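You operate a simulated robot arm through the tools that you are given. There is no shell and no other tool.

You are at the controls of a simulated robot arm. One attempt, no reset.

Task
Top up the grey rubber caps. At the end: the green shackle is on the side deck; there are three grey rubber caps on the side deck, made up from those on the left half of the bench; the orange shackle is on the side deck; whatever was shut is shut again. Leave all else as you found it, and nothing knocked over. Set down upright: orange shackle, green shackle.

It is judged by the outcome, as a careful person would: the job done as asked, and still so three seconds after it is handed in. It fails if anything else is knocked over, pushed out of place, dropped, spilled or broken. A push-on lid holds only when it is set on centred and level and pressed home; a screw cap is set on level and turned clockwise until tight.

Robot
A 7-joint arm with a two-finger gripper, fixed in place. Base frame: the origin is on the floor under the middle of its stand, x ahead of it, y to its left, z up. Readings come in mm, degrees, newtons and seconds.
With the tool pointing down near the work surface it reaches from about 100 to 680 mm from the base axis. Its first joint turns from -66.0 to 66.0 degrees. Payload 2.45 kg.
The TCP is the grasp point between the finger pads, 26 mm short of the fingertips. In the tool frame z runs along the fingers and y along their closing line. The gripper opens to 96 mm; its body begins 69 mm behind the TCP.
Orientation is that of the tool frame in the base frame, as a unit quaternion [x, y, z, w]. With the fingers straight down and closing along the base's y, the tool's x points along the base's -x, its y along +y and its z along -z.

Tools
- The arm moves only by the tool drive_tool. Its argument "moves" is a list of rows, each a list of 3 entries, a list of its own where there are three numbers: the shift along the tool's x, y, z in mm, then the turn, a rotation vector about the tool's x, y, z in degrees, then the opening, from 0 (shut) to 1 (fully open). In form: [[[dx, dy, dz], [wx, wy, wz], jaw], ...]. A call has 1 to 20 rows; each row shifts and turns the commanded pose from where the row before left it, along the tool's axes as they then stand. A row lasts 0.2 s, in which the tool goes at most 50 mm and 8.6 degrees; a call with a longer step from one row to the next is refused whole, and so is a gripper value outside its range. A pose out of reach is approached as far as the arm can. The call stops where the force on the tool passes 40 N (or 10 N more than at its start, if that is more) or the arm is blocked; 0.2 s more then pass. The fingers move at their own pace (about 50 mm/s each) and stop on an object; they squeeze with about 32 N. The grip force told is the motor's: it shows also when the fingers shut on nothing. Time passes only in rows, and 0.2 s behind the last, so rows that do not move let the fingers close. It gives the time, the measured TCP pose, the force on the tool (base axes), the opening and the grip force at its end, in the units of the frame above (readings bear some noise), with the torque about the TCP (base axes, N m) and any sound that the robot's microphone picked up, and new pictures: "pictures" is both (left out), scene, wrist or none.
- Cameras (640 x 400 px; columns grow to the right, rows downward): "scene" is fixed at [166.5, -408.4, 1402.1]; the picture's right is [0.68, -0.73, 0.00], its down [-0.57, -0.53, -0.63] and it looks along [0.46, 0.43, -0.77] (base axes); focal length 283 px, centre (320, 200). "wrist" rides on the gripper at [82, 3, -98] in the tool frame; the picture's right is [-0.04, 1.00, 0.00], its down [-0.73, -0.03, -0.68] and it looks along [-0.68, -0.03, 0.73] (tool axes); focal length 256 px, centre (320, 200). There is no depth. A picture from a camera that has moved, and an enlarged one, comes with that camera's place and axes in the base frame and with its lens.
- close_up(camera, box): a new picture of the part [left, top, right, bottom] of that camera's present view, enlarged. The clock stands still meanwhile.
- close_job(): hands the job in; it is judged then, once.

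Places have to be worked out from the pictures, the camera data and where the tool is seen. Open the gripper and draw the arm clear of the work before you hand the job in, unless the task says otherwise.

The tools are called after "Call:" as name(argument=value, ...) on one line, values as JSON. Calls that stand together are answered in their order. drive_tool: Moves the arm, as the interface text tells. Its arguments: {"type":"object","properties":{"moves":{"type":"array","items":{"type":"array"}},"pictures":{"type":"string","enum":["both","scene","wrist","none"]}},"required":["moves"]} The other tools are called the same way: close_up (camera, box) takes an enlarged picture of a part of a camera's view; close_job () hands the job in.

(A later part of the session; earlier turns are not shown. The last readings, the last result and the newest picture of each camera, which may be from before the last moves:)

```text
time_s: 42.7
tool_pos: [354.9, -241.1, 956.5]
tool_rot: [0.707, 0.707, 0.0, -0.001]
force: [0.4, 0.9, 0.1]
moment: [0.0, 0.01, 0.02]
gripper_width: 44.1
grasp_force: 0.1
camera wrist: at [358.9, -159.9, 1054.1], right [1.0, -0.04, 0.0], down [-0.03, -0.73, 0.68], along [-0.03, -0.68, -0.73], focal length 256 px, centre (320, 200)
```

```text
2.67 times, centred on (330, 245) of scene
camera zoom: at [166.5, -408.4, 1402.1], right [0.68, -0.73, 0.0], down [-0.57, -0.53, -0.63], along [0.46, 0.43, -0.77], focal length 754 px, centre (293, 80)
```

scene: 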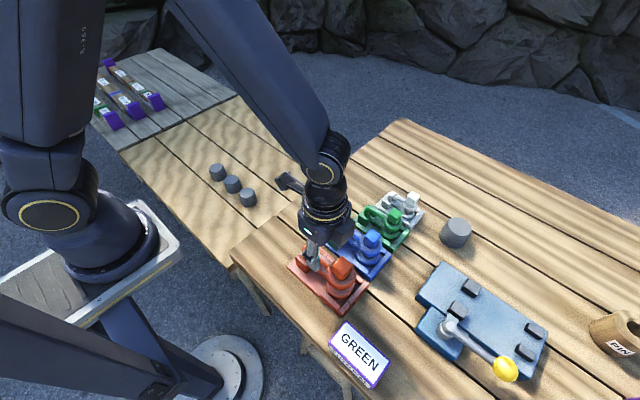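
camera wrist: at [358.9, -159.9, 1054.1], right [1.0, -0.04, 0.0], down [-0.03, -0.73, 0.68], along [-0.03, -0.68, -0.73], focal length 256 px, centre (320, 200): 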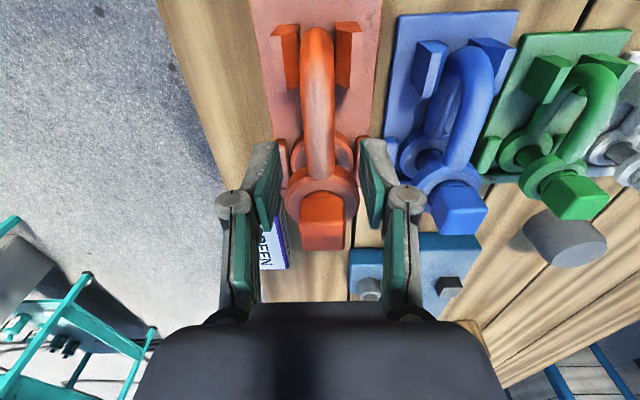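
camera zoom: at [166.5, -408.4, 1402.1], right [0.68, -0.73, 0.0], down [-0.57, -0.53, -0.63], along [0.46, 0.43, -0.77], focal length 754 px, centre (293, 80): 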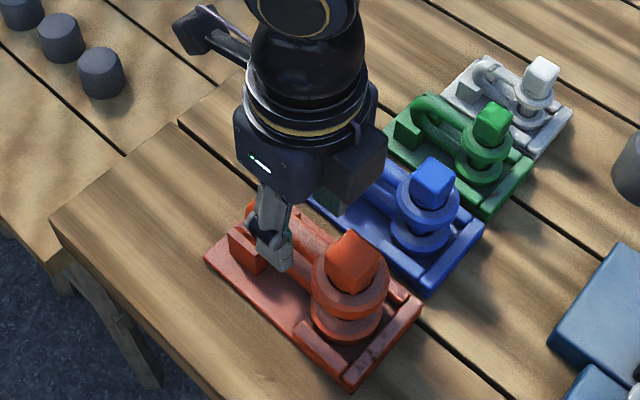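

The fingers straddle the bow evenly. I'll go on down in small steps to TCP z≈894, watching the force.

Call:
drive_tool(moves=[[[0, 0, 15], [0, 0, 0], 0.46], [[0, 0, 15], [0, 0, 0], 0.46], [[0, 0, 10], [0, 0, 0], 0.46], [[0, 0, 8], [0, 0, 0], 0.46], [[0, 0, 6], [0, 0, 0], 0.46], [[0, 0, 4], [0, 0, 0], 0.46], [[0, 0, 3], [0, 0, 0], 0.46], [[0, 0, 0], [0, 0, 0], 0.46]], pictures="both")

Call:
close_up(camera="scene", box=[250, 170, 410, 320])

```text
time_s: 44.5
tool_pos: [355.1, -241.8, 895.4]
tool_rot: [0.707, 0.707, -0.001, -0.001]
force: [-0.2, 0.1, 0.4]
moment: [0.01, 0.0, 0.01]
gripper_width: 44.0
grasp_force: 0.0
camera wrist: at [358.1, -160.4, 993.1], right [1.0, -0.04, 0.0], down [-0.03, -0.73, 0.68], along [-0.03, -0.68, -0.73], focal length 256 px, centre (320, 200)
```

scene: 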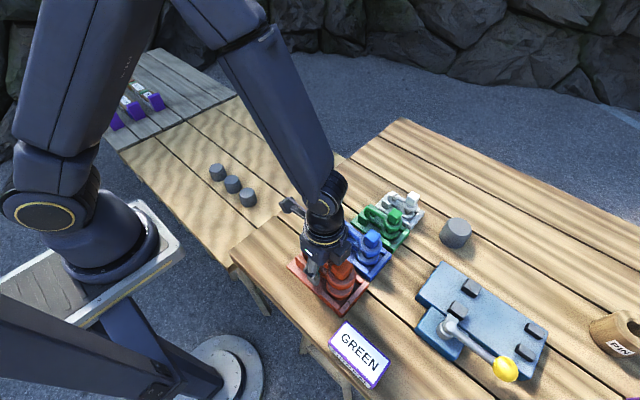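
wrist: 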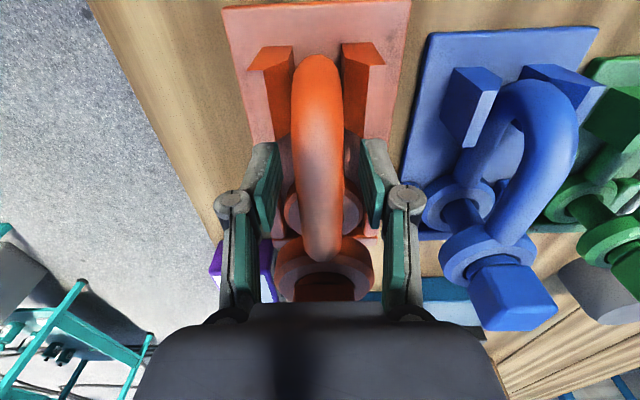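

```text
2.67 times, centred on (330, 245) of scene
camera zoom: at [166.5, -408.4, 1402.1], right [0.68, -0.73, 0.0], down [-0.57, -0.53, -0.63], along [0.46, 0.43, -0.77], focal length 754 px, centre (293, 80)
```

zoom: 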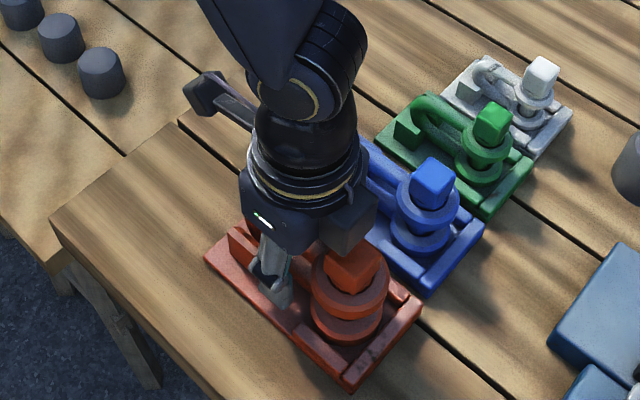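

No contact so far, and the tips are at about z=869 beside both arms of the bow. I'll go 2 mm lower and close.

Call:
drive_tool(moves=[[[0, 0, 2], [0, 0, 0], 0.46], [[0, 0, 0], [0, 0, 0], 0.35], [[0, 0, 0], [0, 0, 0], 0.2], [[0, 0, 0], [0, 0, 0], 0.05], [[0, 0, 0], [0, 0, 0], 0], [[0, 0, 0], [0, 0, 0], 0]], pictures="wrist")

```text
time_s: 45.9
tool_pos: [353.5, -242.3, 894.0]
tool_rot: [0.707, 0.708, 0.0, -0.001]
force: [3.4, 1.5, -0.8]
moment: [-0.25, -0.11, 0.17]
gripper_width: 16.7
grasp_force: 32.2
camera wrist: at [358.2, -160.0, 991.2], right [1.0, -0.04, 0.0], down [-0.03, -0.73, 0.68], along [-0.03, -0.68, -0.73], focal length 256 px, centre (320, 200)
```

wrist: 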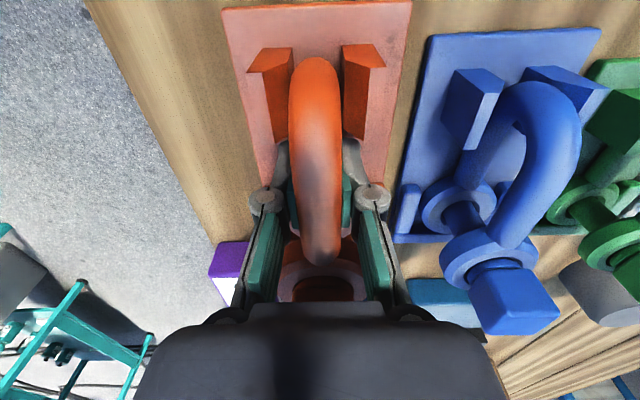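

The bow is held at 16.7 mm. I'll lift slowly and see whether the shackle leaves its nest and how heavy it is.

Call:
drive_tool(moves=[[[0, 0, -3], [0, 0, 0], 0], [[0, 0, -4], [0, 0, 0], 0], [[0, 0, -5], [0, 0, 0], 0], [[0, 0, -6], [0, 0, 0], 0], [[0, 0, 0], [0, 0, 0], 0]], pictures="both")

Call:
close_up(camera="scene", box=[250, 170, 410, 320])

```text
time_s: 47.1
tool_pos: [354.6, -241.5, 911.4]
tool_rot: [0.707, 0.707, -0.001, 0.0]
force: [0.1, 0.6, -10.0]
moment: [0.21, 0.0, 0.0]
gripper_width: 17.1
grasp_force: 32.0
camera wrist: at [358.6, -160.1, 1009.4], right [1.0, -0.04, 0.0], down [-0.03, -0.73, 0.68], along [-0.03, -0.68, -0.73], focal length 256 px, centre (320, 200)
```

scene: 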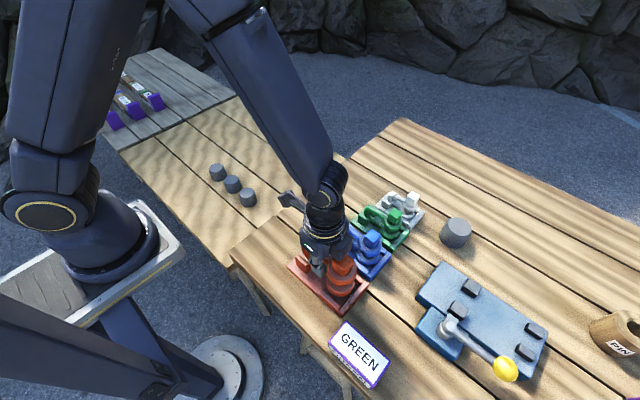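
wrist: 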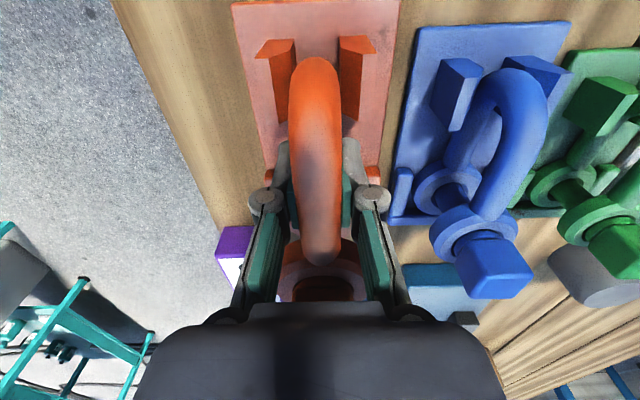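

```text
2.67 times, centred on (330, 245) of scene
camera zoom: at [166.6, -408.5, 1402.1], right [0.68, -0.73, 0.0], down [-0.57, -0.53, -0.63], along [0.46, 0.43, -0.77], focal length 754 px, centre (293, 80)
```

zoom: 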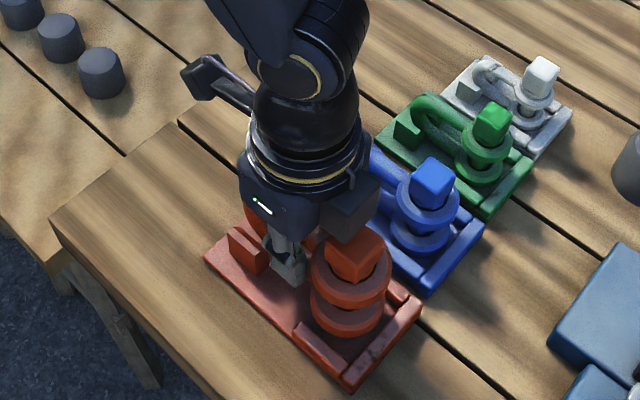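

The shackle came out of its nest; it weighs about 1 kg and is held steady, and the nest stayed put. I'll lift it clear of everything.

Call:
drive_tool(moves=[[[0, 0, -8], [0, 0, 0], 0], [[0, 0, -12], [0, 0, 0], 0], [[0, 0, -15], [0, 0, 0], 0], [[0, 0, -15], [0, 0, 0], 0], [[0, 0, -15], [0, 0, 0], 0], [[0, 0, -12], [0, 0, 0], 0], [[0, 0, -5], [0, 0, 0], 0], [[0, 0, 0], [0, 0, 0], 0]], pictures="both")

```text
time_s: 48.9
tool_pos: [354.7, -242.1, 994.8]
tool_rot: [0.707, 0.707, 0.0, -0.001]
force: [-0.5, -0.2, -9.6]
moment: [0.23, 0.02, -0.01]
gripper_width: 16.8
grasp_force: 31.8
camera wrist: at [358.3, -160.0, 1091.7], right [1.0, -0.04, 0.0], down [-0.03, -0.73, 0.68], along [-0.03, -0.68, -0.73], focal length 256 px, centre (320, 200)
```

scene: 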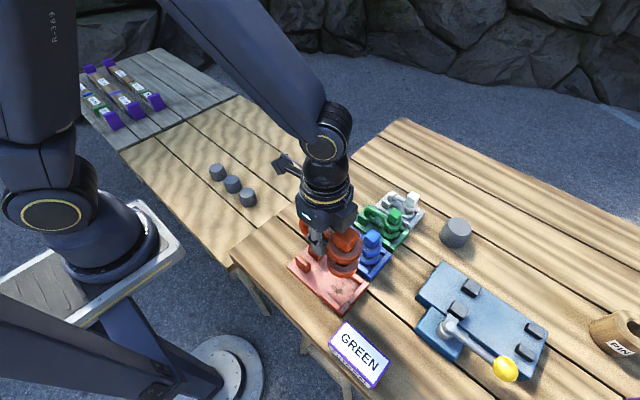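
wrist: 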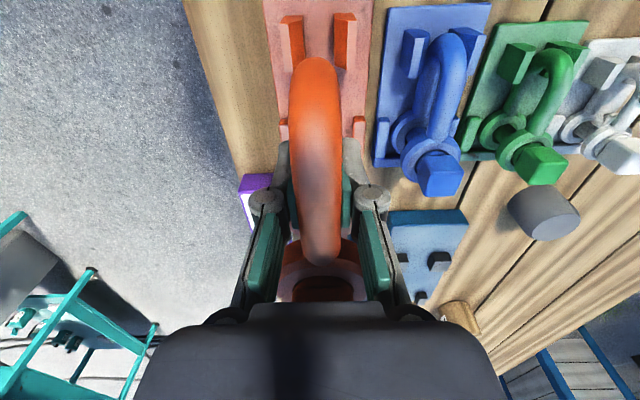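

It's stable. I'll carry it gently over the side deck to about (345, 220).

Call:
drive_tool(moves=[[[12, 0, 0], [0, 0, 0], 0], [[22, -1, 0], [0, 0, 0], 0], [[30, -1, 0], [0, 0, 0], 0], [[30, -1, 0], [0, 0, 0], 0], [[30, -1, 0], [0, 0, 0], 0], [[30, -1, 0], [0, 0, 0], 0], [[30, -1, 0], [0, 0, 0], 0], [[30, -1, 0], [0, 0, 0], 0], [[30, -1, 0], [0, 0, 0], 0], [[30, -1, 0], [0, 0, 0], 0], [[30, -1, 0], [0, 0, 0], 0], [[30, 0, 0], [0, 0, 0], 0], [[30, 0, 0], [0, 0, 0], 0], [[30, 0, 0], [0, 0, 0], 0], [[30, 0, 0], [0, 0, 0], 0], [[22, 0, 0], [0, 0, 0], 0], [[12, 0, 0], [0, 0, 0], 0], [[4, 0, 0], [0, 0, 0], 0], [[0, 0, 0], [0, 0, 0], 0]], pictures="both")

```text
time_s: 52.9
tool_pos: [344.6, 220.7, 993.6]
tool_rot: [0.707, 0.707, 0.0, 0.0]
force: [0.0, -0.4, -10.1]
moment: [0.22, 0.0, 0.0]
gripper_width: 16.8
grasp_force: 32.5
camera wrist: at [348.1, 302.1, 1091.1], right [1.0, -0.04, 0.0], down [-0.03, -0.73, 0.68], along [-0.03, -0.68, -0.73], focal length 256 px, centre (320, 200)
```

scene: 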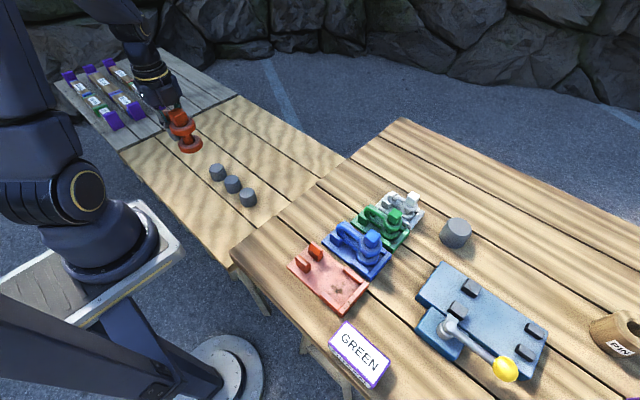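
wrist: 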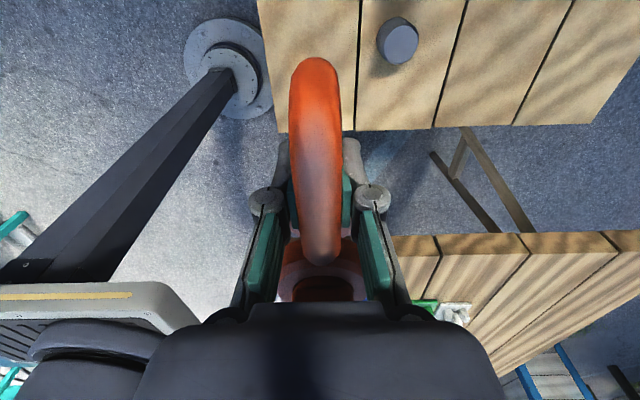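

The spot is right: the deck edge lies near x≈242 and y≈50, so everything has room. Contact is expected near TCP z≈655; I'll go down to about 682.

Call:
drive_tool(moves=[[[0, 0, 12], [0, 0, 0], 0], [[0, 0, 22], [0, 0, 0], 0], [[0, 0, 30], [0, 0, 0], 0], [[0, 0, 30], [0, 0, 0], 0], [[0, 0, 30], [0, 0, 0], 0], [[0, 0, 30], [0, 0, 0], 0], [[0, 0, 30], [0, 0, 0], 0], [[0, 0, 30], [0, 0, 0], 0], [[0, 0, 30], [0, 0, 0], 0], [[0, 0, 25], [0, 0, 0], 0], [[0, 0, 20], [0, 0, 0], 0], [[0, 0, 14], [0, 0, 0], 0], [[0, 0, 8], [0, 0, 0], 0], [[0, 0, 0], [0, 0, 0], 0]], pictures="both")

Call:
close_up(camera="scene", box=[130, 110, 290, 230])

```text
time_s: 55.9
tool_pos: [342.4, 220.4, 682.6]
tool_rot: [0.707, 0.708, -0.001, 0.0]
force: [-0.2, -0.6, -9.5]
moment: [0.22, 0.01, 0.05]
gripper_width: 17.1
grasp_force: 32.2
camera wrist: at [347.0, 301.2, 779.7], right [1.0, -0.04, 0.0], down [-0.03, -0.73, 0.68], along [-0.03, -0.68, -0.73], focal length 256 px, centre (320, 200)
```

scene: 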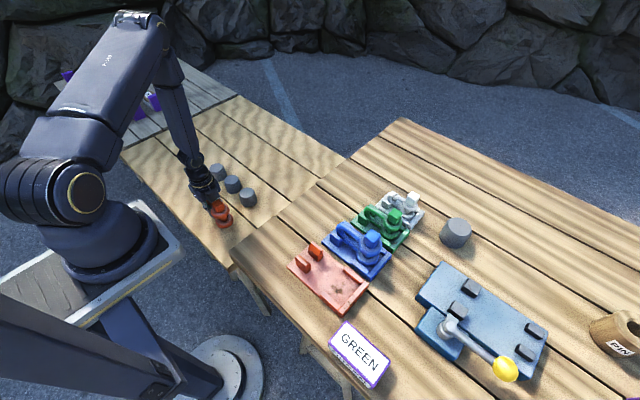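
wrist: 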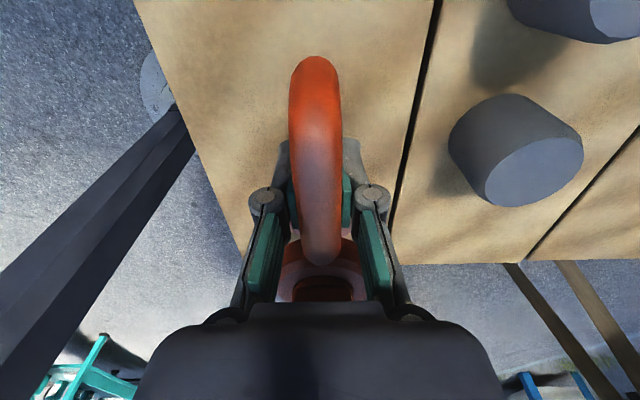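

```text
3.33 times, centred on (210, 170) of scene
camera zoom: at [166.6, -408.3, 1402.1], right [0.68, -0.73, 0.0], down [-0.57, -0.53, -0.63], along [0.46, 0.43, -0.77], focal length 942 px, centre (687, 300)
```

zoom: 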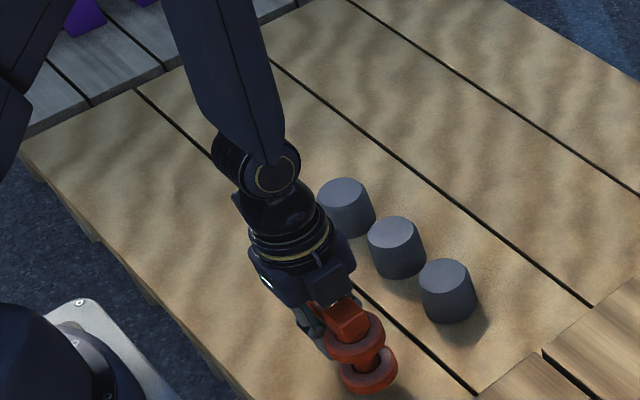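

The shackle hangs level above the deck, well clear of the caps. I'll come down to about 662 and then creep.

Call:
drive_tool(moves=[[[0, 0, 7], [0, 0, 0], 0], [[0, 0, 6], [0, 0, 0], 0], [[0, 0, 4], [0, 0, 0], 0], [[0, 0, 2], [0, 0, 0], 0], [[0, 0, 1], [0, 0, 0], 0], [[0, 0, 0], [0, 0, 0], 0]], pictures="none")

```text
time_s: 57.3
tool_pos: [344.0, 220.2, 661.7]
tool_rot: [0.708, 0.707, 0.0, 0.0]
force: [-0.2, 0.7, -9.8]
moment: [0.17, 0.0, 0.0]
gripper_width: 16.7
grasp_force: 32.5
```

Call:
drive_tool(moves=[[[0, 0, 1], [0, 0, 0], 0], [[0, 0, 1], [0, 0, 0], 0], [[0, 0, 1], [0, 0, 0], 0], [[0, 0, 0], [0, 0, 0], 0]], pictures="none")

```text
time_s: 58.3
tool_pos: [344.3, 219.1, 658.3]
tool_rot: [0.707, 0.708, -0.001, -0.001]
force: [0.0, 0.1, -9.3]
moment: [0.2, -0.03, 0.03]
gripper_width: 16.7
grasp_force: 32.0
```

Still carrying the full weight, so I'll keep creeping.

Call:
drive_tool(moves=[[[0, 0, 1], [0, 0, 0], 0], [[0, 0, 1], [0, 0, 0], 0], [[0, 0, 0], [0, 0, 0], 0]], pictures="none")

```text
time_s: 59.1
tool_pos: [343.7, 219.8, 657.5]
tool_rot: [0.706, 0.708, -0.002, 0.0]
force: [0.1, -0.1, -10.4]
moment: [0.2, 0.01, 0.0]
gripper_width: 16.5
grasp_force: 31.4
```

Call:
drive_tool(moves=[[[0, 0, 0.8], [0, 0, 0], 0], [[0, 0, 0.8], [0, 0, 0], 0], [[0, 0, 0], [0, 0, 0], 0]], pictures="none")

```text
time_s: 59.9
tool_pos: [342.9, 219.8, 657.4]
tool_rot: [0.706, 0.708, 0.0, 0.0]
force: [-1.9, -1.0, 3.0]
moment: [-0.64, -0.12, -0.14]
gripper_width: 16.6
grasp_force: 31.5
```

The deck now carries the shackle: the force turned positive and the moment flipped. I'll look closely at its stance before releasing.

Call:
close_up(camera="scene", box=[180, 160, 270, 240])

Call:
close_up(camera="wrist", box=[220, 40, 420, 310])

```text
5.00 times, centred on (225, 200) of scene
camera zoom: at [166.4, -408.4, 1402.1], right [0.68, -0.73, 0.0], down [-0.57, -0.53, -0.63], along [0.47, 0.43, -0.77], focal length 1413 px, centre (795, 200)
```

zoom: 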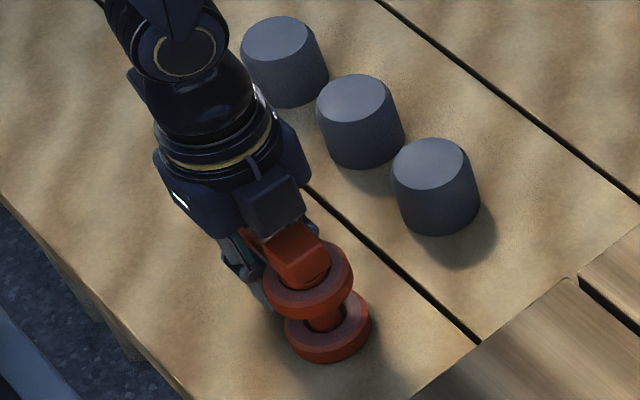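

```text
1.48 times, centred on (320, 175) of wrist
camera zoom: at [347.3, 301.7, 753.8], right [1.0, -0.04, 0.0], down [-0.03, -0.73, 0.68], along [-0.03, -0.68, -0.73], focal length 379 px, centre (320, 237)
```

zoom: 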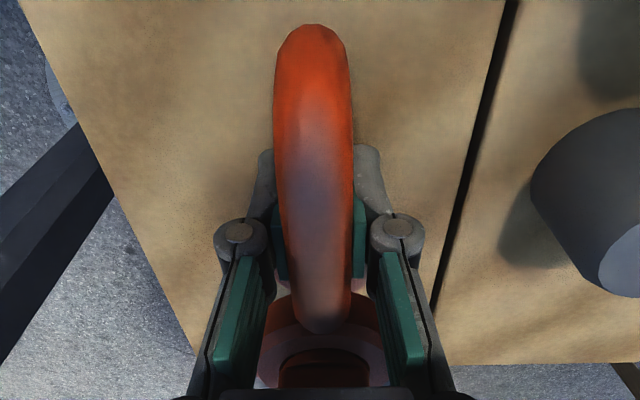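

It stands level on its lower eye. I'll open a little at first, so it settles between the fingers, then wider.

Call:
drive_tool(moves=[[[0, 0, 0], [0, 0, 0], 0.2], [[0, 0, 0], [0, 0, 0], 0.25], [[0, 0, 0], [0, 0, 0], 0.35], [[0, 0, 0], [0, 0, 0], 0.46], [[0, 0, 0], [0, 0, 0], 0.46], [[0, 0, 0], [0, 0, 0], 0.46]], pictures="both")

Call:
close_up(camera="scene", box=[180, 160, 270, 240])

```text
time_s: 61.3
tool_pos: [344.1, 219.9, 656.5]
tool_rot: [0.707, 0.707, -0.002, -0.001]
force: [-0.3, 0.2, -0.4]
moment: [0.01, 0.0, -0.03]
gripper_width: 44.1
grasp_force: 0.2
camera wrist: at [347.4, 301.6, 753.5], right [1.0, -0.04, 0.0], down [-0.03, -0.73, 0.68], along [-0.03, -0.68, -0.73], focal length 256 px, centre (320, 200)
```

scene: 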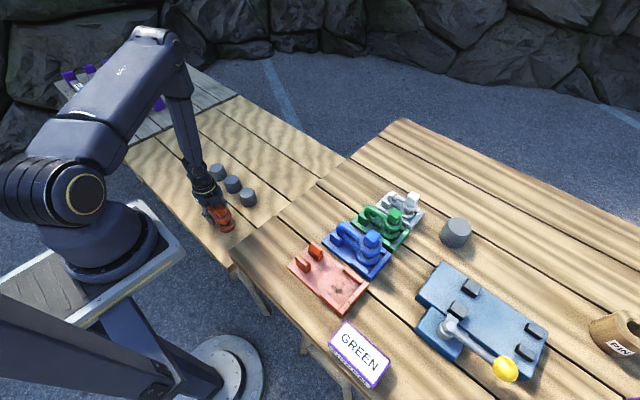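
wrist: 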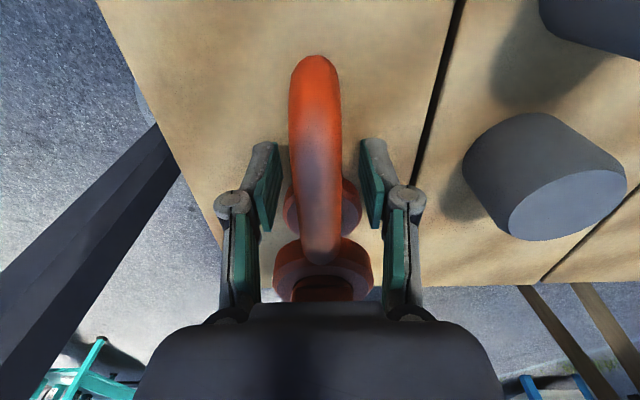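

```text
5.00 times, centred on (225, 200) of scene
camera zoom: at [166.5, -408.4, 1402.1], right [0.68, -0.73, 0.0], down [-0.57, -0.53, -0.63], along [0.46, 0.43, -0.77], focal length 1413 px, centre (795, 200)
```

zoom: 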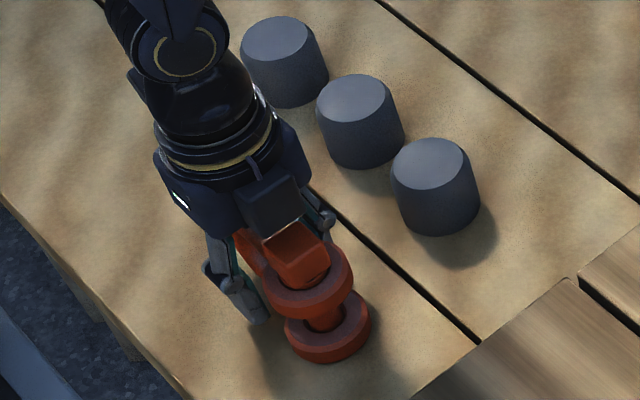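

It stands upright on its own between the open fingers. I'll rise straight up, clear of it.

Call:
drive_tool(moves=[[[0, 0, -10], [0, 0, 0], 0.46], [[0, 0, -20], [0, 0, 0], 0.46], [[0, 0, -30], [0, 0, 0], 0.46], [[0, 0, -40], [0, 0, 0], 0.46], [[0, 0, -45], [0, 0, 0], 0.46], [[0, 0, -45], [0, 0, 0], 0.6], [[0, 0, 0], [0, 0, 0], 0.6]], pictures="both")

Call:
close_up(camera="wrist", box=[220, 40, 480, 310])

```text
time_s: 62.9
tool_pos: [344.1, 219.1, 846.6]
tool_rot: [0.707, 0.707, -0.001, -0.001]
force: [0.2, 0.4, 1.4]
moment: [0.03, 0.0, 0.01]
gripper_width: 57.7
grasp_force: 0.0
camera wrist: at [348.0, 300.9, 944.0], right [1.0, -0.04, 0.0], down [-0.03, -0.73, 0.68], along [-0.03, -0.68, -0.73], focal length 256 px, centre (320, 200)
```

scene: 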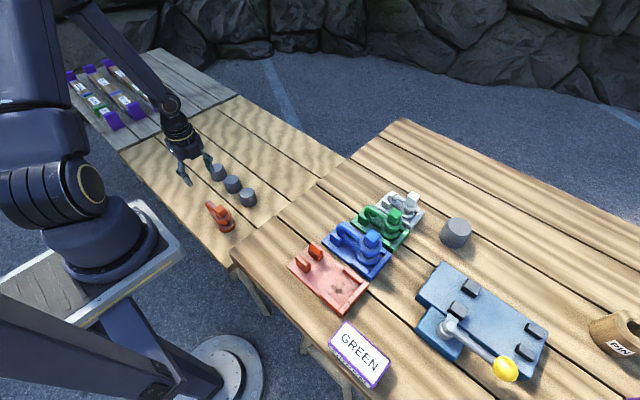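
wrist: 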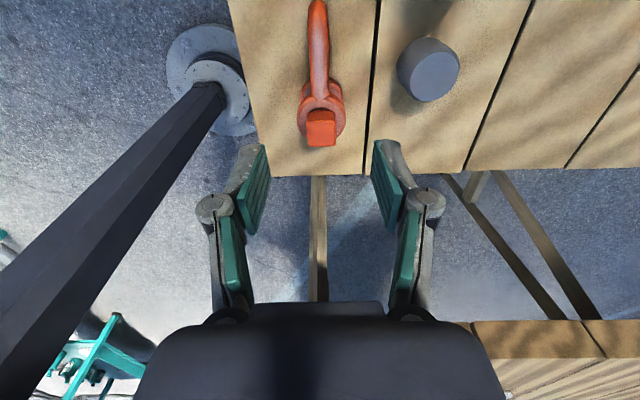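

```text
1.48 times, centred on (350, 175) of wrist
camera zoom: at [348.0, 300.9, 944.0], right [1.0, -0.04, 0.0], down [-0.03, -0.73, 0.68], along [-0.03, -0.68, -0.73], focal length 379 px, centre (276, 237)
```

zoom: 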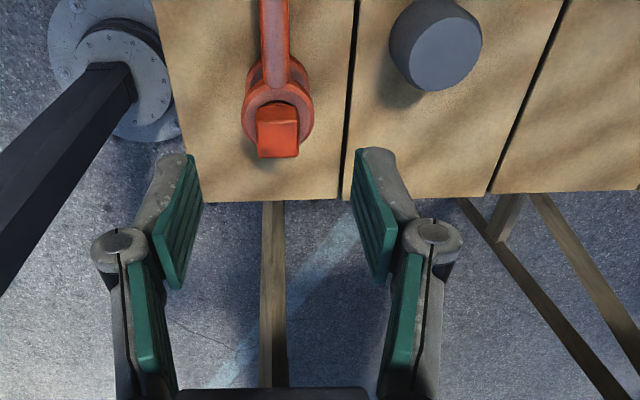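

The orange shackle stands upright on the deck. Now to the green one: I'll go high to (526, -190) to view it in line.

Call:
drive_tool(moves=[[[0, 0, -45], [0, 0, 0], 0.6], [[0, 0, -45], [0, 0, 0], 0.6], [[0, 0, -45], [0, 0, 0], 0.6], [[0, 0, -20], [0, 0, 0], 0.6], [[-37.2, 16.5, 0], [0, 0, 0], 0.6], [[-37.2, 16.5, 0], [0, 0, 0], 0.6], [[-37.2, 16.5, 0], [0, 0, 0], 0.6], [[-37.2, 16.5, 0], [0, 0, 0], 0.6], [[-37.2, 16.5, 0], [0, 0, 0], 0.6], [[-37.2, 16.5, 0], [0, 0, 0], 0.6], [[-37.2, 16.5, 0], [0, 0, 0], 0.6], [[-37.2, 16.5, 0], [0, 0, 0], 0.6], [[-37.2, 16.5, 0], [0, 0, 0], 0.6], [[-37.2, 16.5, 0], [0, 0, 0], 0.6], [[-37, 17, 0], [0, 0, 0], 0.6], [[0, 0, 0], [0, 0, 0], 0.6], [[0, 0, 0], [0, 0, 0], 0.6]], pictures="both")

Call:
close_up(camera="wrist", box=[220, 60, 420, 290])

Call:
close_up(camera="scene", box=[320, 170, 440, 280])

```text
time_s: 66.5
tool_pos: [526.8, -190.0, 1000.1]
tool_rot: [0.707, 0.707, -0.001, -0.001]
force: [0.4, -1.1, 0.2]
moment: [-0.01, -0.01, 0.0]
gripper_width: 57.8
grasp_force: 0.1
camera wrist: at [530.4, -108.4, 1097.4], right [1.0, -0.04, 0.0], down [-0.03, -0.73, 0.68], along [-0.03, -0.68, -0.73], focal length 256 px, centre (320, 200)
```

scene: 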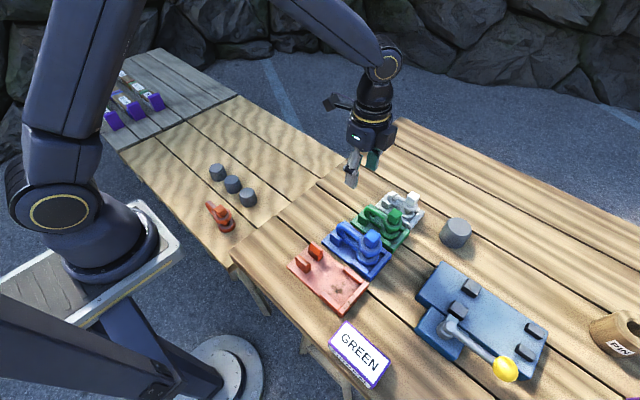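
wrist: 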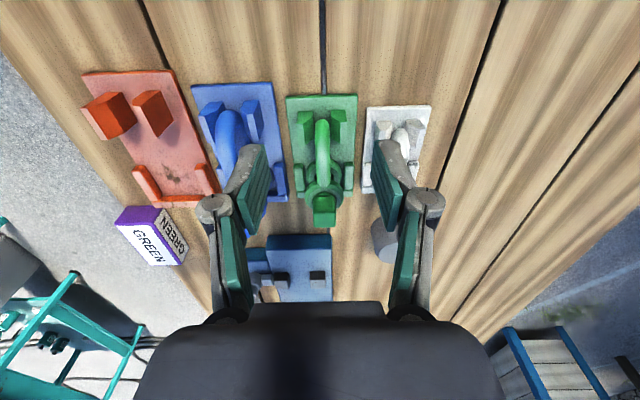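

```text
1.74 times, centred on (320, 175) of wrist
camera zoom: at [530.4, -108.4, 1097.4], right [1.0, -0.04, 0.0], down [-0.03, -0.73, 0.68], along [-0.03, -0.68, -0.73], focal length 445 px, centre (320, 244)
```

zoom: 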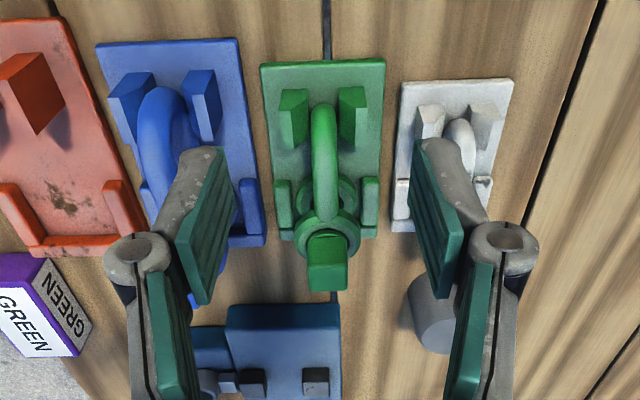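

```text
3.64 times, centred on (380, 225) of scene
camera zoom: at [166.5, -408.4, 1402.1], right [0.68, -0.73, 0.0], down [-0.57, -0.53, -0.63], along [0.46, 0.43, -0.77], focal length 1028 px, centre (102, 109)
```

zoom: 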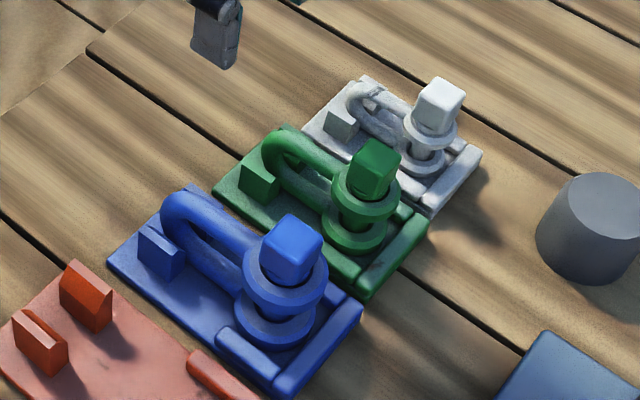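

The green shackle's axis is at x≈527, straight along y, but its block-to-eye gap is narrower, about y -239 to -266. I'll measure the finger width against it first.

Call:
close_up(camera="scene", box=[325, 110, 405, 200])

Call:
close_up(camera="wrist", box=[270, 80, 370, 240])

Call:
close_up(camera="wrist", box=[190, 120, 290, 260])

Call:
close_up(camera="scene", box=[345, 190, 415, 260])

```text
4.44 times, centred on (365, 155) of scene
camera zoom: at [166.5, -408.4, 1402.1], right [0.68, -0.73, 0.0], down [-0.57, -0.53, -0.63], along [0.46, 0.43, -0.77], focal length 1256 px, centre (120, 400)
```

zoom: 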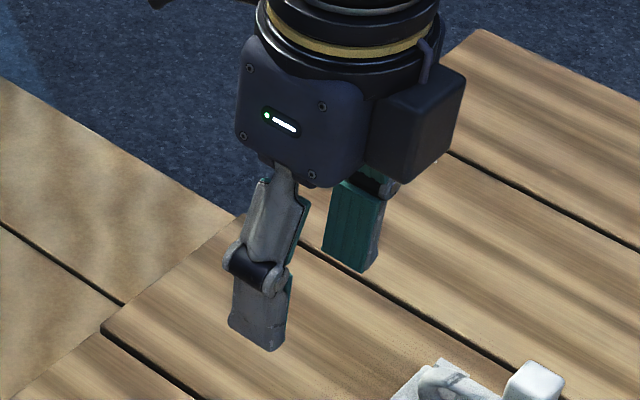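

```text
2.50 times, centred on (320, 160) of wrist
camera zoom: at [530.4, -108.4, 1097.4], right [1.0, -0.04, 0.0], down [-0.03, -0.73, 0.68], along [-0.03, -0.68, -0.73], focal length 640 px, centre (320, 300)
```

zoom: 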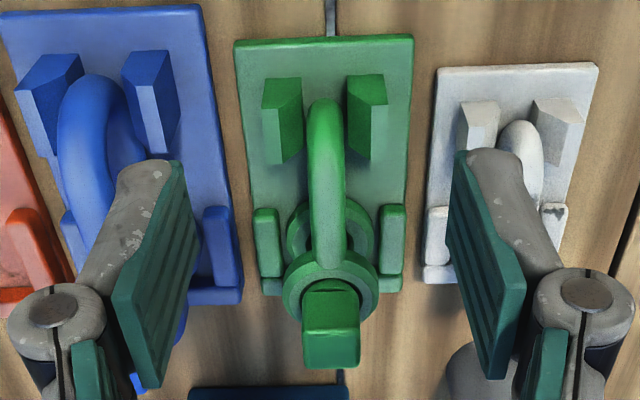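

```text
2.86 times, centred on (240, 190) of wrist
camera zoom: at [530.4, -108.4, 1097.4], right [1.0, -0.04, 0.0], down [-0.03, -0.73, 0.68], along [-0.03, -0.68, -0.73], focal length 731 px, centre (549, 229)
```

zoom: 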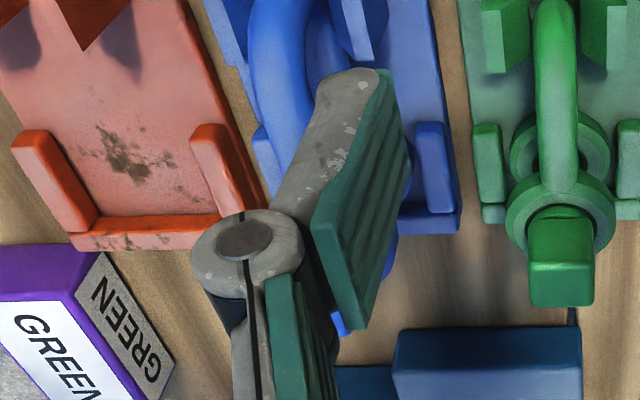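

```text
5.71 times, centred on (380, 225) of scene
camera zoom: at [166.5, -408.4, 1402.1], right [0.68, -0.73, 0.0], down [-0.57, -0.53, -0.63], along [0.46, 0.43, -0.77], focal length 1615 px, centre (-23, 57)
```

zoom: 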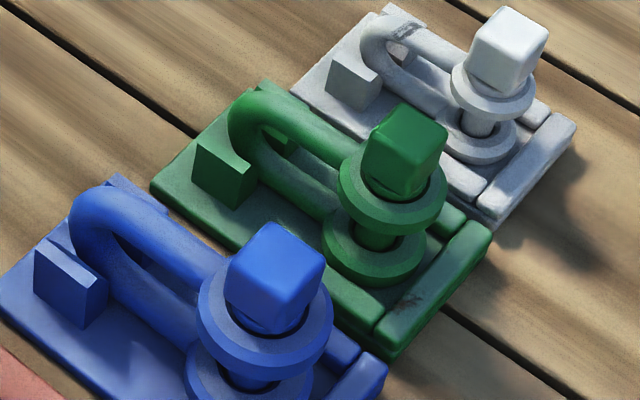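

The finger is about 25 mm wide, too tight to go down between the green blocks and eye. So I'll grip the upper arm of the bow with the tips just above the block tops (tips z≈888, TCP≈914) at y≈-252. I'll line up and come partway down first.

Call:
drive_tool(moves=[[[0, 0, 0], [0, 0, 0], 0.46], [[-31, 0, 0], [0, 0, 0], 0.46], [[-31, 0, 0], [0, 0, 0], 0.46], [[0, 0, 25], [0, 0, 0], 0.46], [[0, 0, 20], [0, 0, 0], 0.46], [[0, 0, 0], [0, 0, 0], 0.46], [[0, 0, 0], [0, 0, 0], 0.46]], pictures="both")

Call:
close_up(camera="wrist", box=[230, 60, 410, 290])

Call:
close_up(camera="scene", box=[330, 160, 430, 260])

```text
time_s: 68.1
tool_pos: [525.9, -251.7, 954.8]
tool_rot: [0.708, 0.707, 0.0, -0.001]
force: [0.6, 0.3, 0.2]
moment: [0.02, 0.04, 0.04]
gripper_width: 44.1
grasp_force: 0.1
camera wrist: at [530.8, -169.7, 1052.9], right [1.0, -0.04, 0.0], down [-0.03, -0.73, 0.68], along [-0.03, -0.68, -0.73], focal length 256 px, centre (320, 200)
```

scene: 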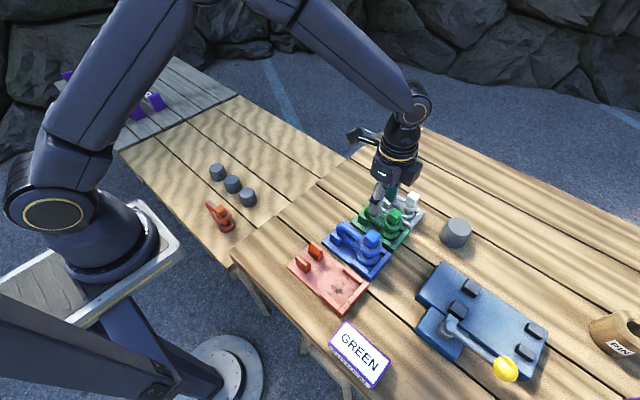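
wrist: 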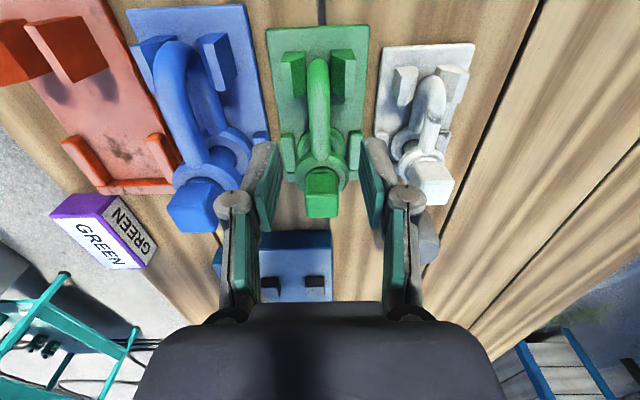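

```text
1.74 times, centred on (320, 175) of wrist
camera zoom: at [530.8, -169.7, 1052.9], right [1.0, -0.04, 0.0], down [-0.03, -0.73, 0.68], along [-0.03, -0.68, -0.73], focal length 445 px, centre (320, 244)
```

zoom: 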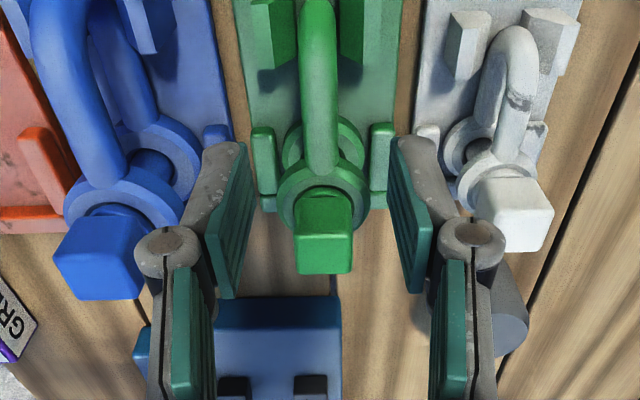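

```text
4.00 times, centred on (380, 210) of scene
camera zoom: at [166.5, -408.4, 1402.1], right [0.68, -0.73, 0.0], down [-0.57, -0.53, -0.63], along [0.46, 0.43, -0.77], focal length 1131 px, centre (80, 160)
```

zoom: 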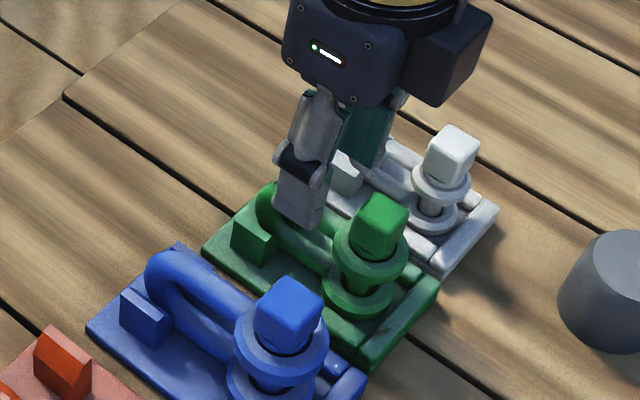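

The fingers are even about the green bow and clear of the blue and white neighbours. I'll go on down to TCP z≈914 in small steps.

Call:
drive_tool(moves=[[[0, 0.5, 12], [0, 0, 0], 0.46], [[0, 0, 10], [0, 0, 0], 0.46], [[0, 0, 8], [0, 0, 0], 0.46], [[0, 0, 6], [0, 0, 0], 0.46], [[0, 0, 4], [0, 0, 0], 0.46], [[0, 0, 0], [0, 0, 0], 0.46], [[0, 0, 0], [0, 0, 0], 0.46]], pictures="both")

Call:
close_up(camera="wrist", box=[230, 40, 410, 310])

Call:
close_up(camera="scene", box=[330, 160, 430, 260])

```text
time_s: 69.7
tool_pos: [526.2, -251.6, 916.1]
tool_rot: [0.707, 0.707, 0.0, 0.0]
force: [-0.3, 0.1, 0.4]
moment: [0.0, 0.02, 0.01]
gripper_width: 43.9
grasp_force: 0.1
camera wrist: at [530.4, -169.3, 1013.6], right [1.0, -0.04, 0.0], down [-0.03, -0.73, 0.68], along [-0.03, -0.68, -0.73], focal length 256 px, centre (320, 200)
```

scene: 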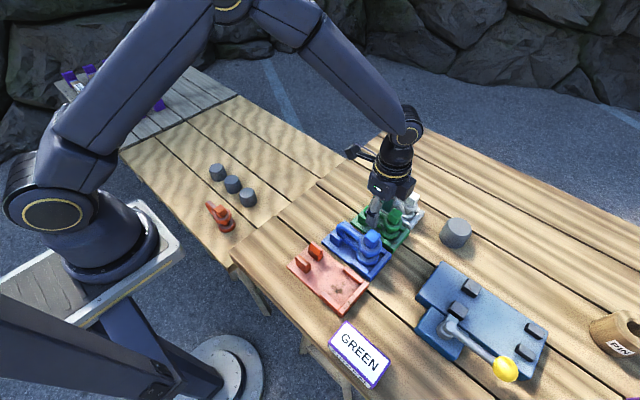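
wrist: 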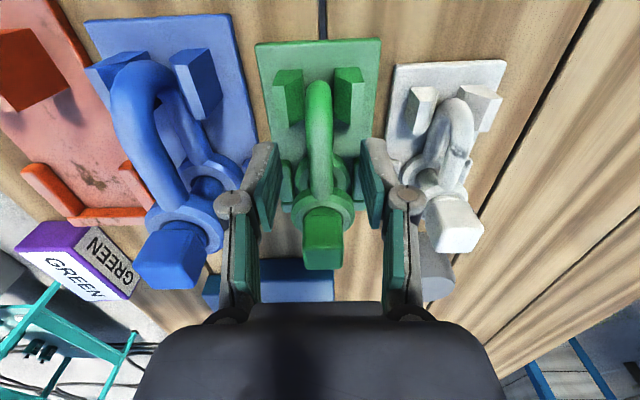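

```text
1.48 times, centred on (320, 175) of wrist
camera zoom: at [530.4, -169.3, 1013.6], right [1.0, -0.04, 0.0], down [-0.03, -0.73, 0.68], along [-0.03, -0.68, -0.73], focal length 379 px, centre (320, 237)
```

zoom: 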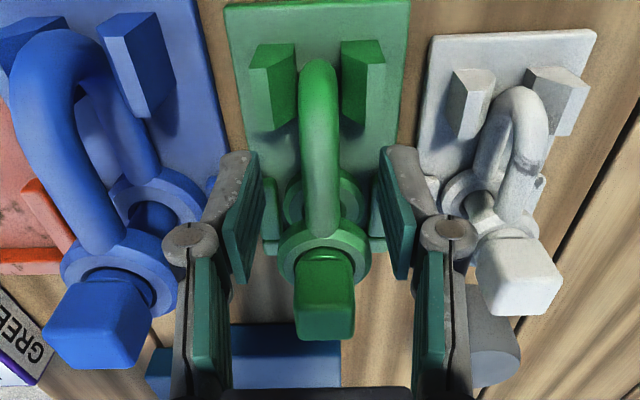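

```text
4.00 times, centred on (380, 210) of scene
camera zoom: at [166.5, -408.4, 1402.1], right [0.68, -0.73, 0.0], down [-0.57, -0.53, -0.63], along [0.46, 0.43, -0.77], focal length 1131 px, centre (80, 160)
```

zoom: 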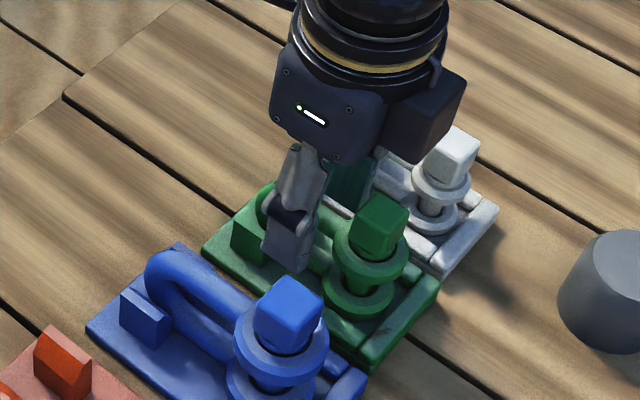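

Everything is clear, with the tips at about z=890, still above the block tops. I'll go 2 mm lower and close on the upper arm.

Call:
drive_tool(moves=[[[0, 0, 2], [0, 0, 0], 0.46], [[0, 0, 0], [0, 0, 0], 0.35], [[0, 0, 0], [0, 0, 0], 0.2], [[0, 0, 0], [0, 0, 0], 0.05], [[0, 0, 0], [0, 0, 0], 0], [[0, 0, 0], [0, 0, 0], 0]], pictures="both")

Call:
close_up(camera="wrist", box=[230, 40, 410, 310])

```text
time_s: 71.1
tool_pos: [526.6, -249.2, 912.7]
tool_rot: [0.708, 0.706, -0.001, 0.0]
force: [0.5, -0.9, 1.0]
moment: [-0.05, -0.06, 0.04]
gripper_width: 11.3
grasp_force: 31.4
camera wrist: at [530.6, -169.1, 1011.4], right [1.0, -0.04, 0.0], down [-0.03, -0.73, 0.68], along [-0.03, -0.68, -0.73], focal length 256 px, centre (320, 200)
```

scene: 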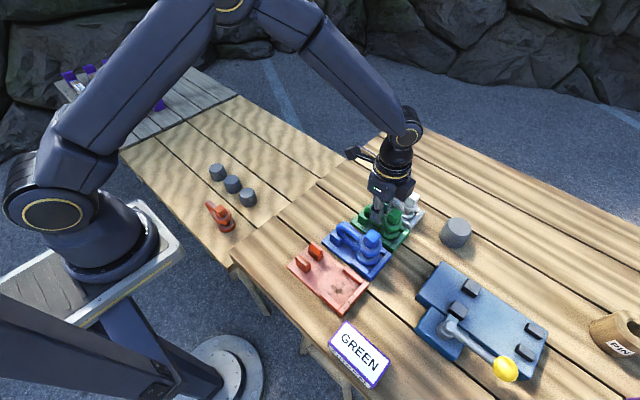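
wrist: 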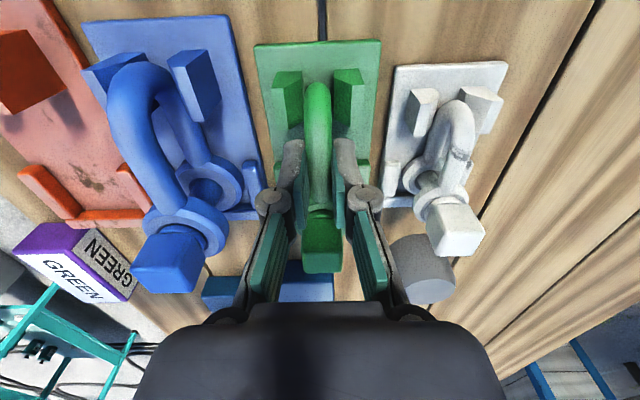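

```text
1.48 times, centred on (320, 175) of wrist
camera zoom: at [530.6, -169.1, 1011.4], right [1.0, -0.04, 0.0], down [-0.03, -0.73, 0.68], along [-0.03, -0.68, -0.73], focal length 379 px, centre (320, 237)
```

zoom: 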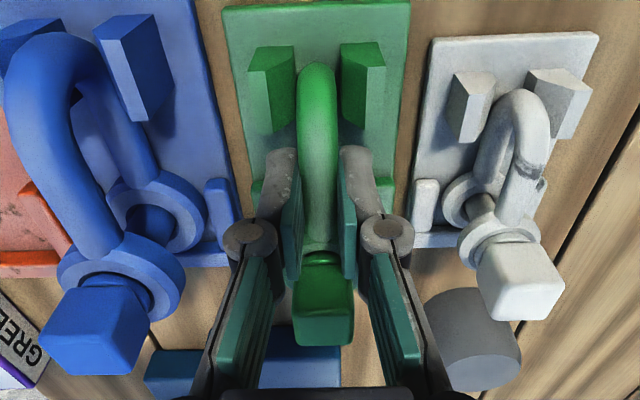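

The bow is held at 11.3 mm. I'll lift slowly a few mm at first and see whether it hangs level.

Call:
drive_tool(moves=[[[0, 0, -1.5], [0, 0, 0], 0], [[0, 0, -2], [0, 0, 0], 0], [[0, 0, -2.5], [0, 0, 0], 0], [[0, 0, 0], [0, 0, 0], 0]], pictures="both")

Call:
close_up(camera="wrist", box=[230, 40, 410, 310])

Call:
close_up(camera="scene", box=[330, 160, 430, 260])

```text
time_s: 72.1
tool_pos: [526.7, -251.7, 919.8]
tool_rot: [0.707, 0.707, -0.001, -0.001]
force: [-1.0, 0.3, -2.3]
moment: [0.07, 0.01, 0.0]
gripper_width: 11.3
grasp_force: 31.8
camera wrist: at [530.9, -169.3, 1017.3], right [1.0, -0.04, 0.0], down [-0.03, -0.73, 0.68], along [-0.03, -0.68, -0.73], focal length 256 px, centre (320, 200)
```

scene: 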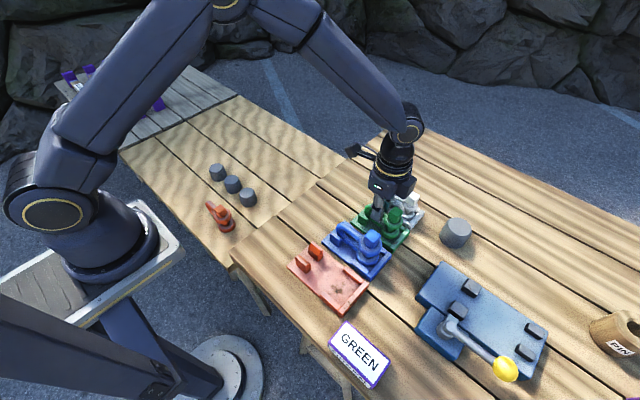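
wrist: 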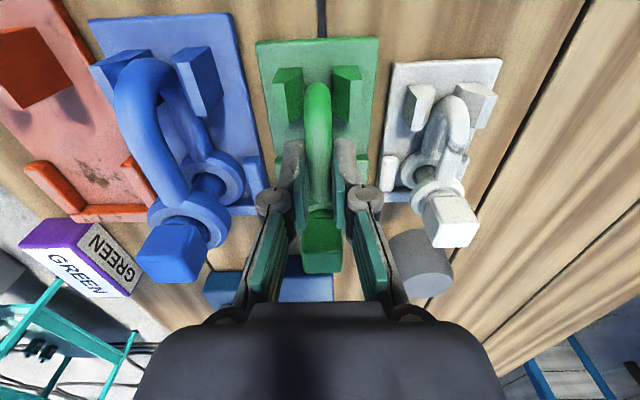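

```text
1.48 times, centred on (320, 175) of wrist
camera zoom: at [530.9, -169.3, 1017.3], right [1.0, -0.04, 0.0], down [-0.03, -0.73, 0.68], along [-0.03, -0.68, -0.73], focal length 379 px, centre (320, 237)
```

zoom: 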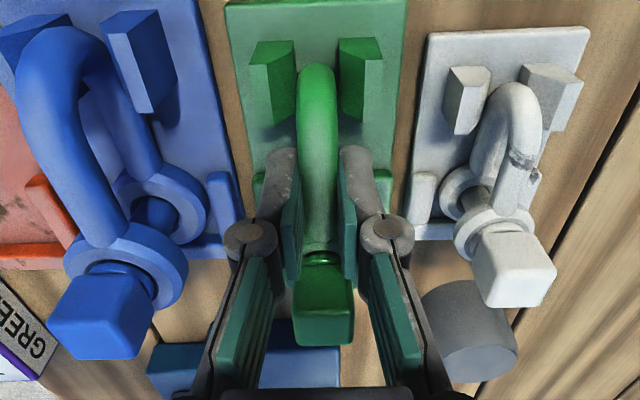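

```text
4.00 times, centred on (380, 210) of scene
camera zoom: at [166.6, -408.4, 1402.1], right [0.68, -0.73, 0.0], down [-0.57, -0.53, -0.63], along [0.46, 0.43, -0.77], focal length 1131 px, centre (80, 160)
```

zoom: 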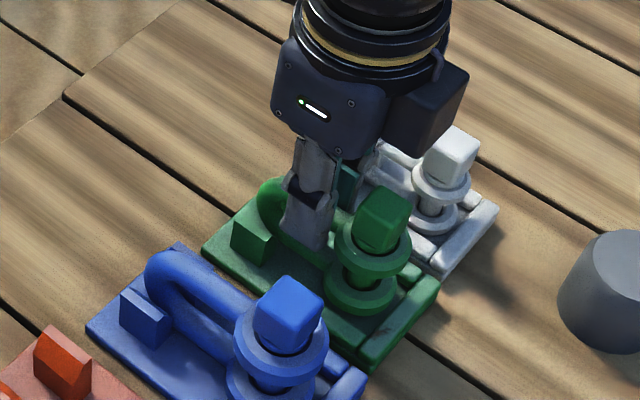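

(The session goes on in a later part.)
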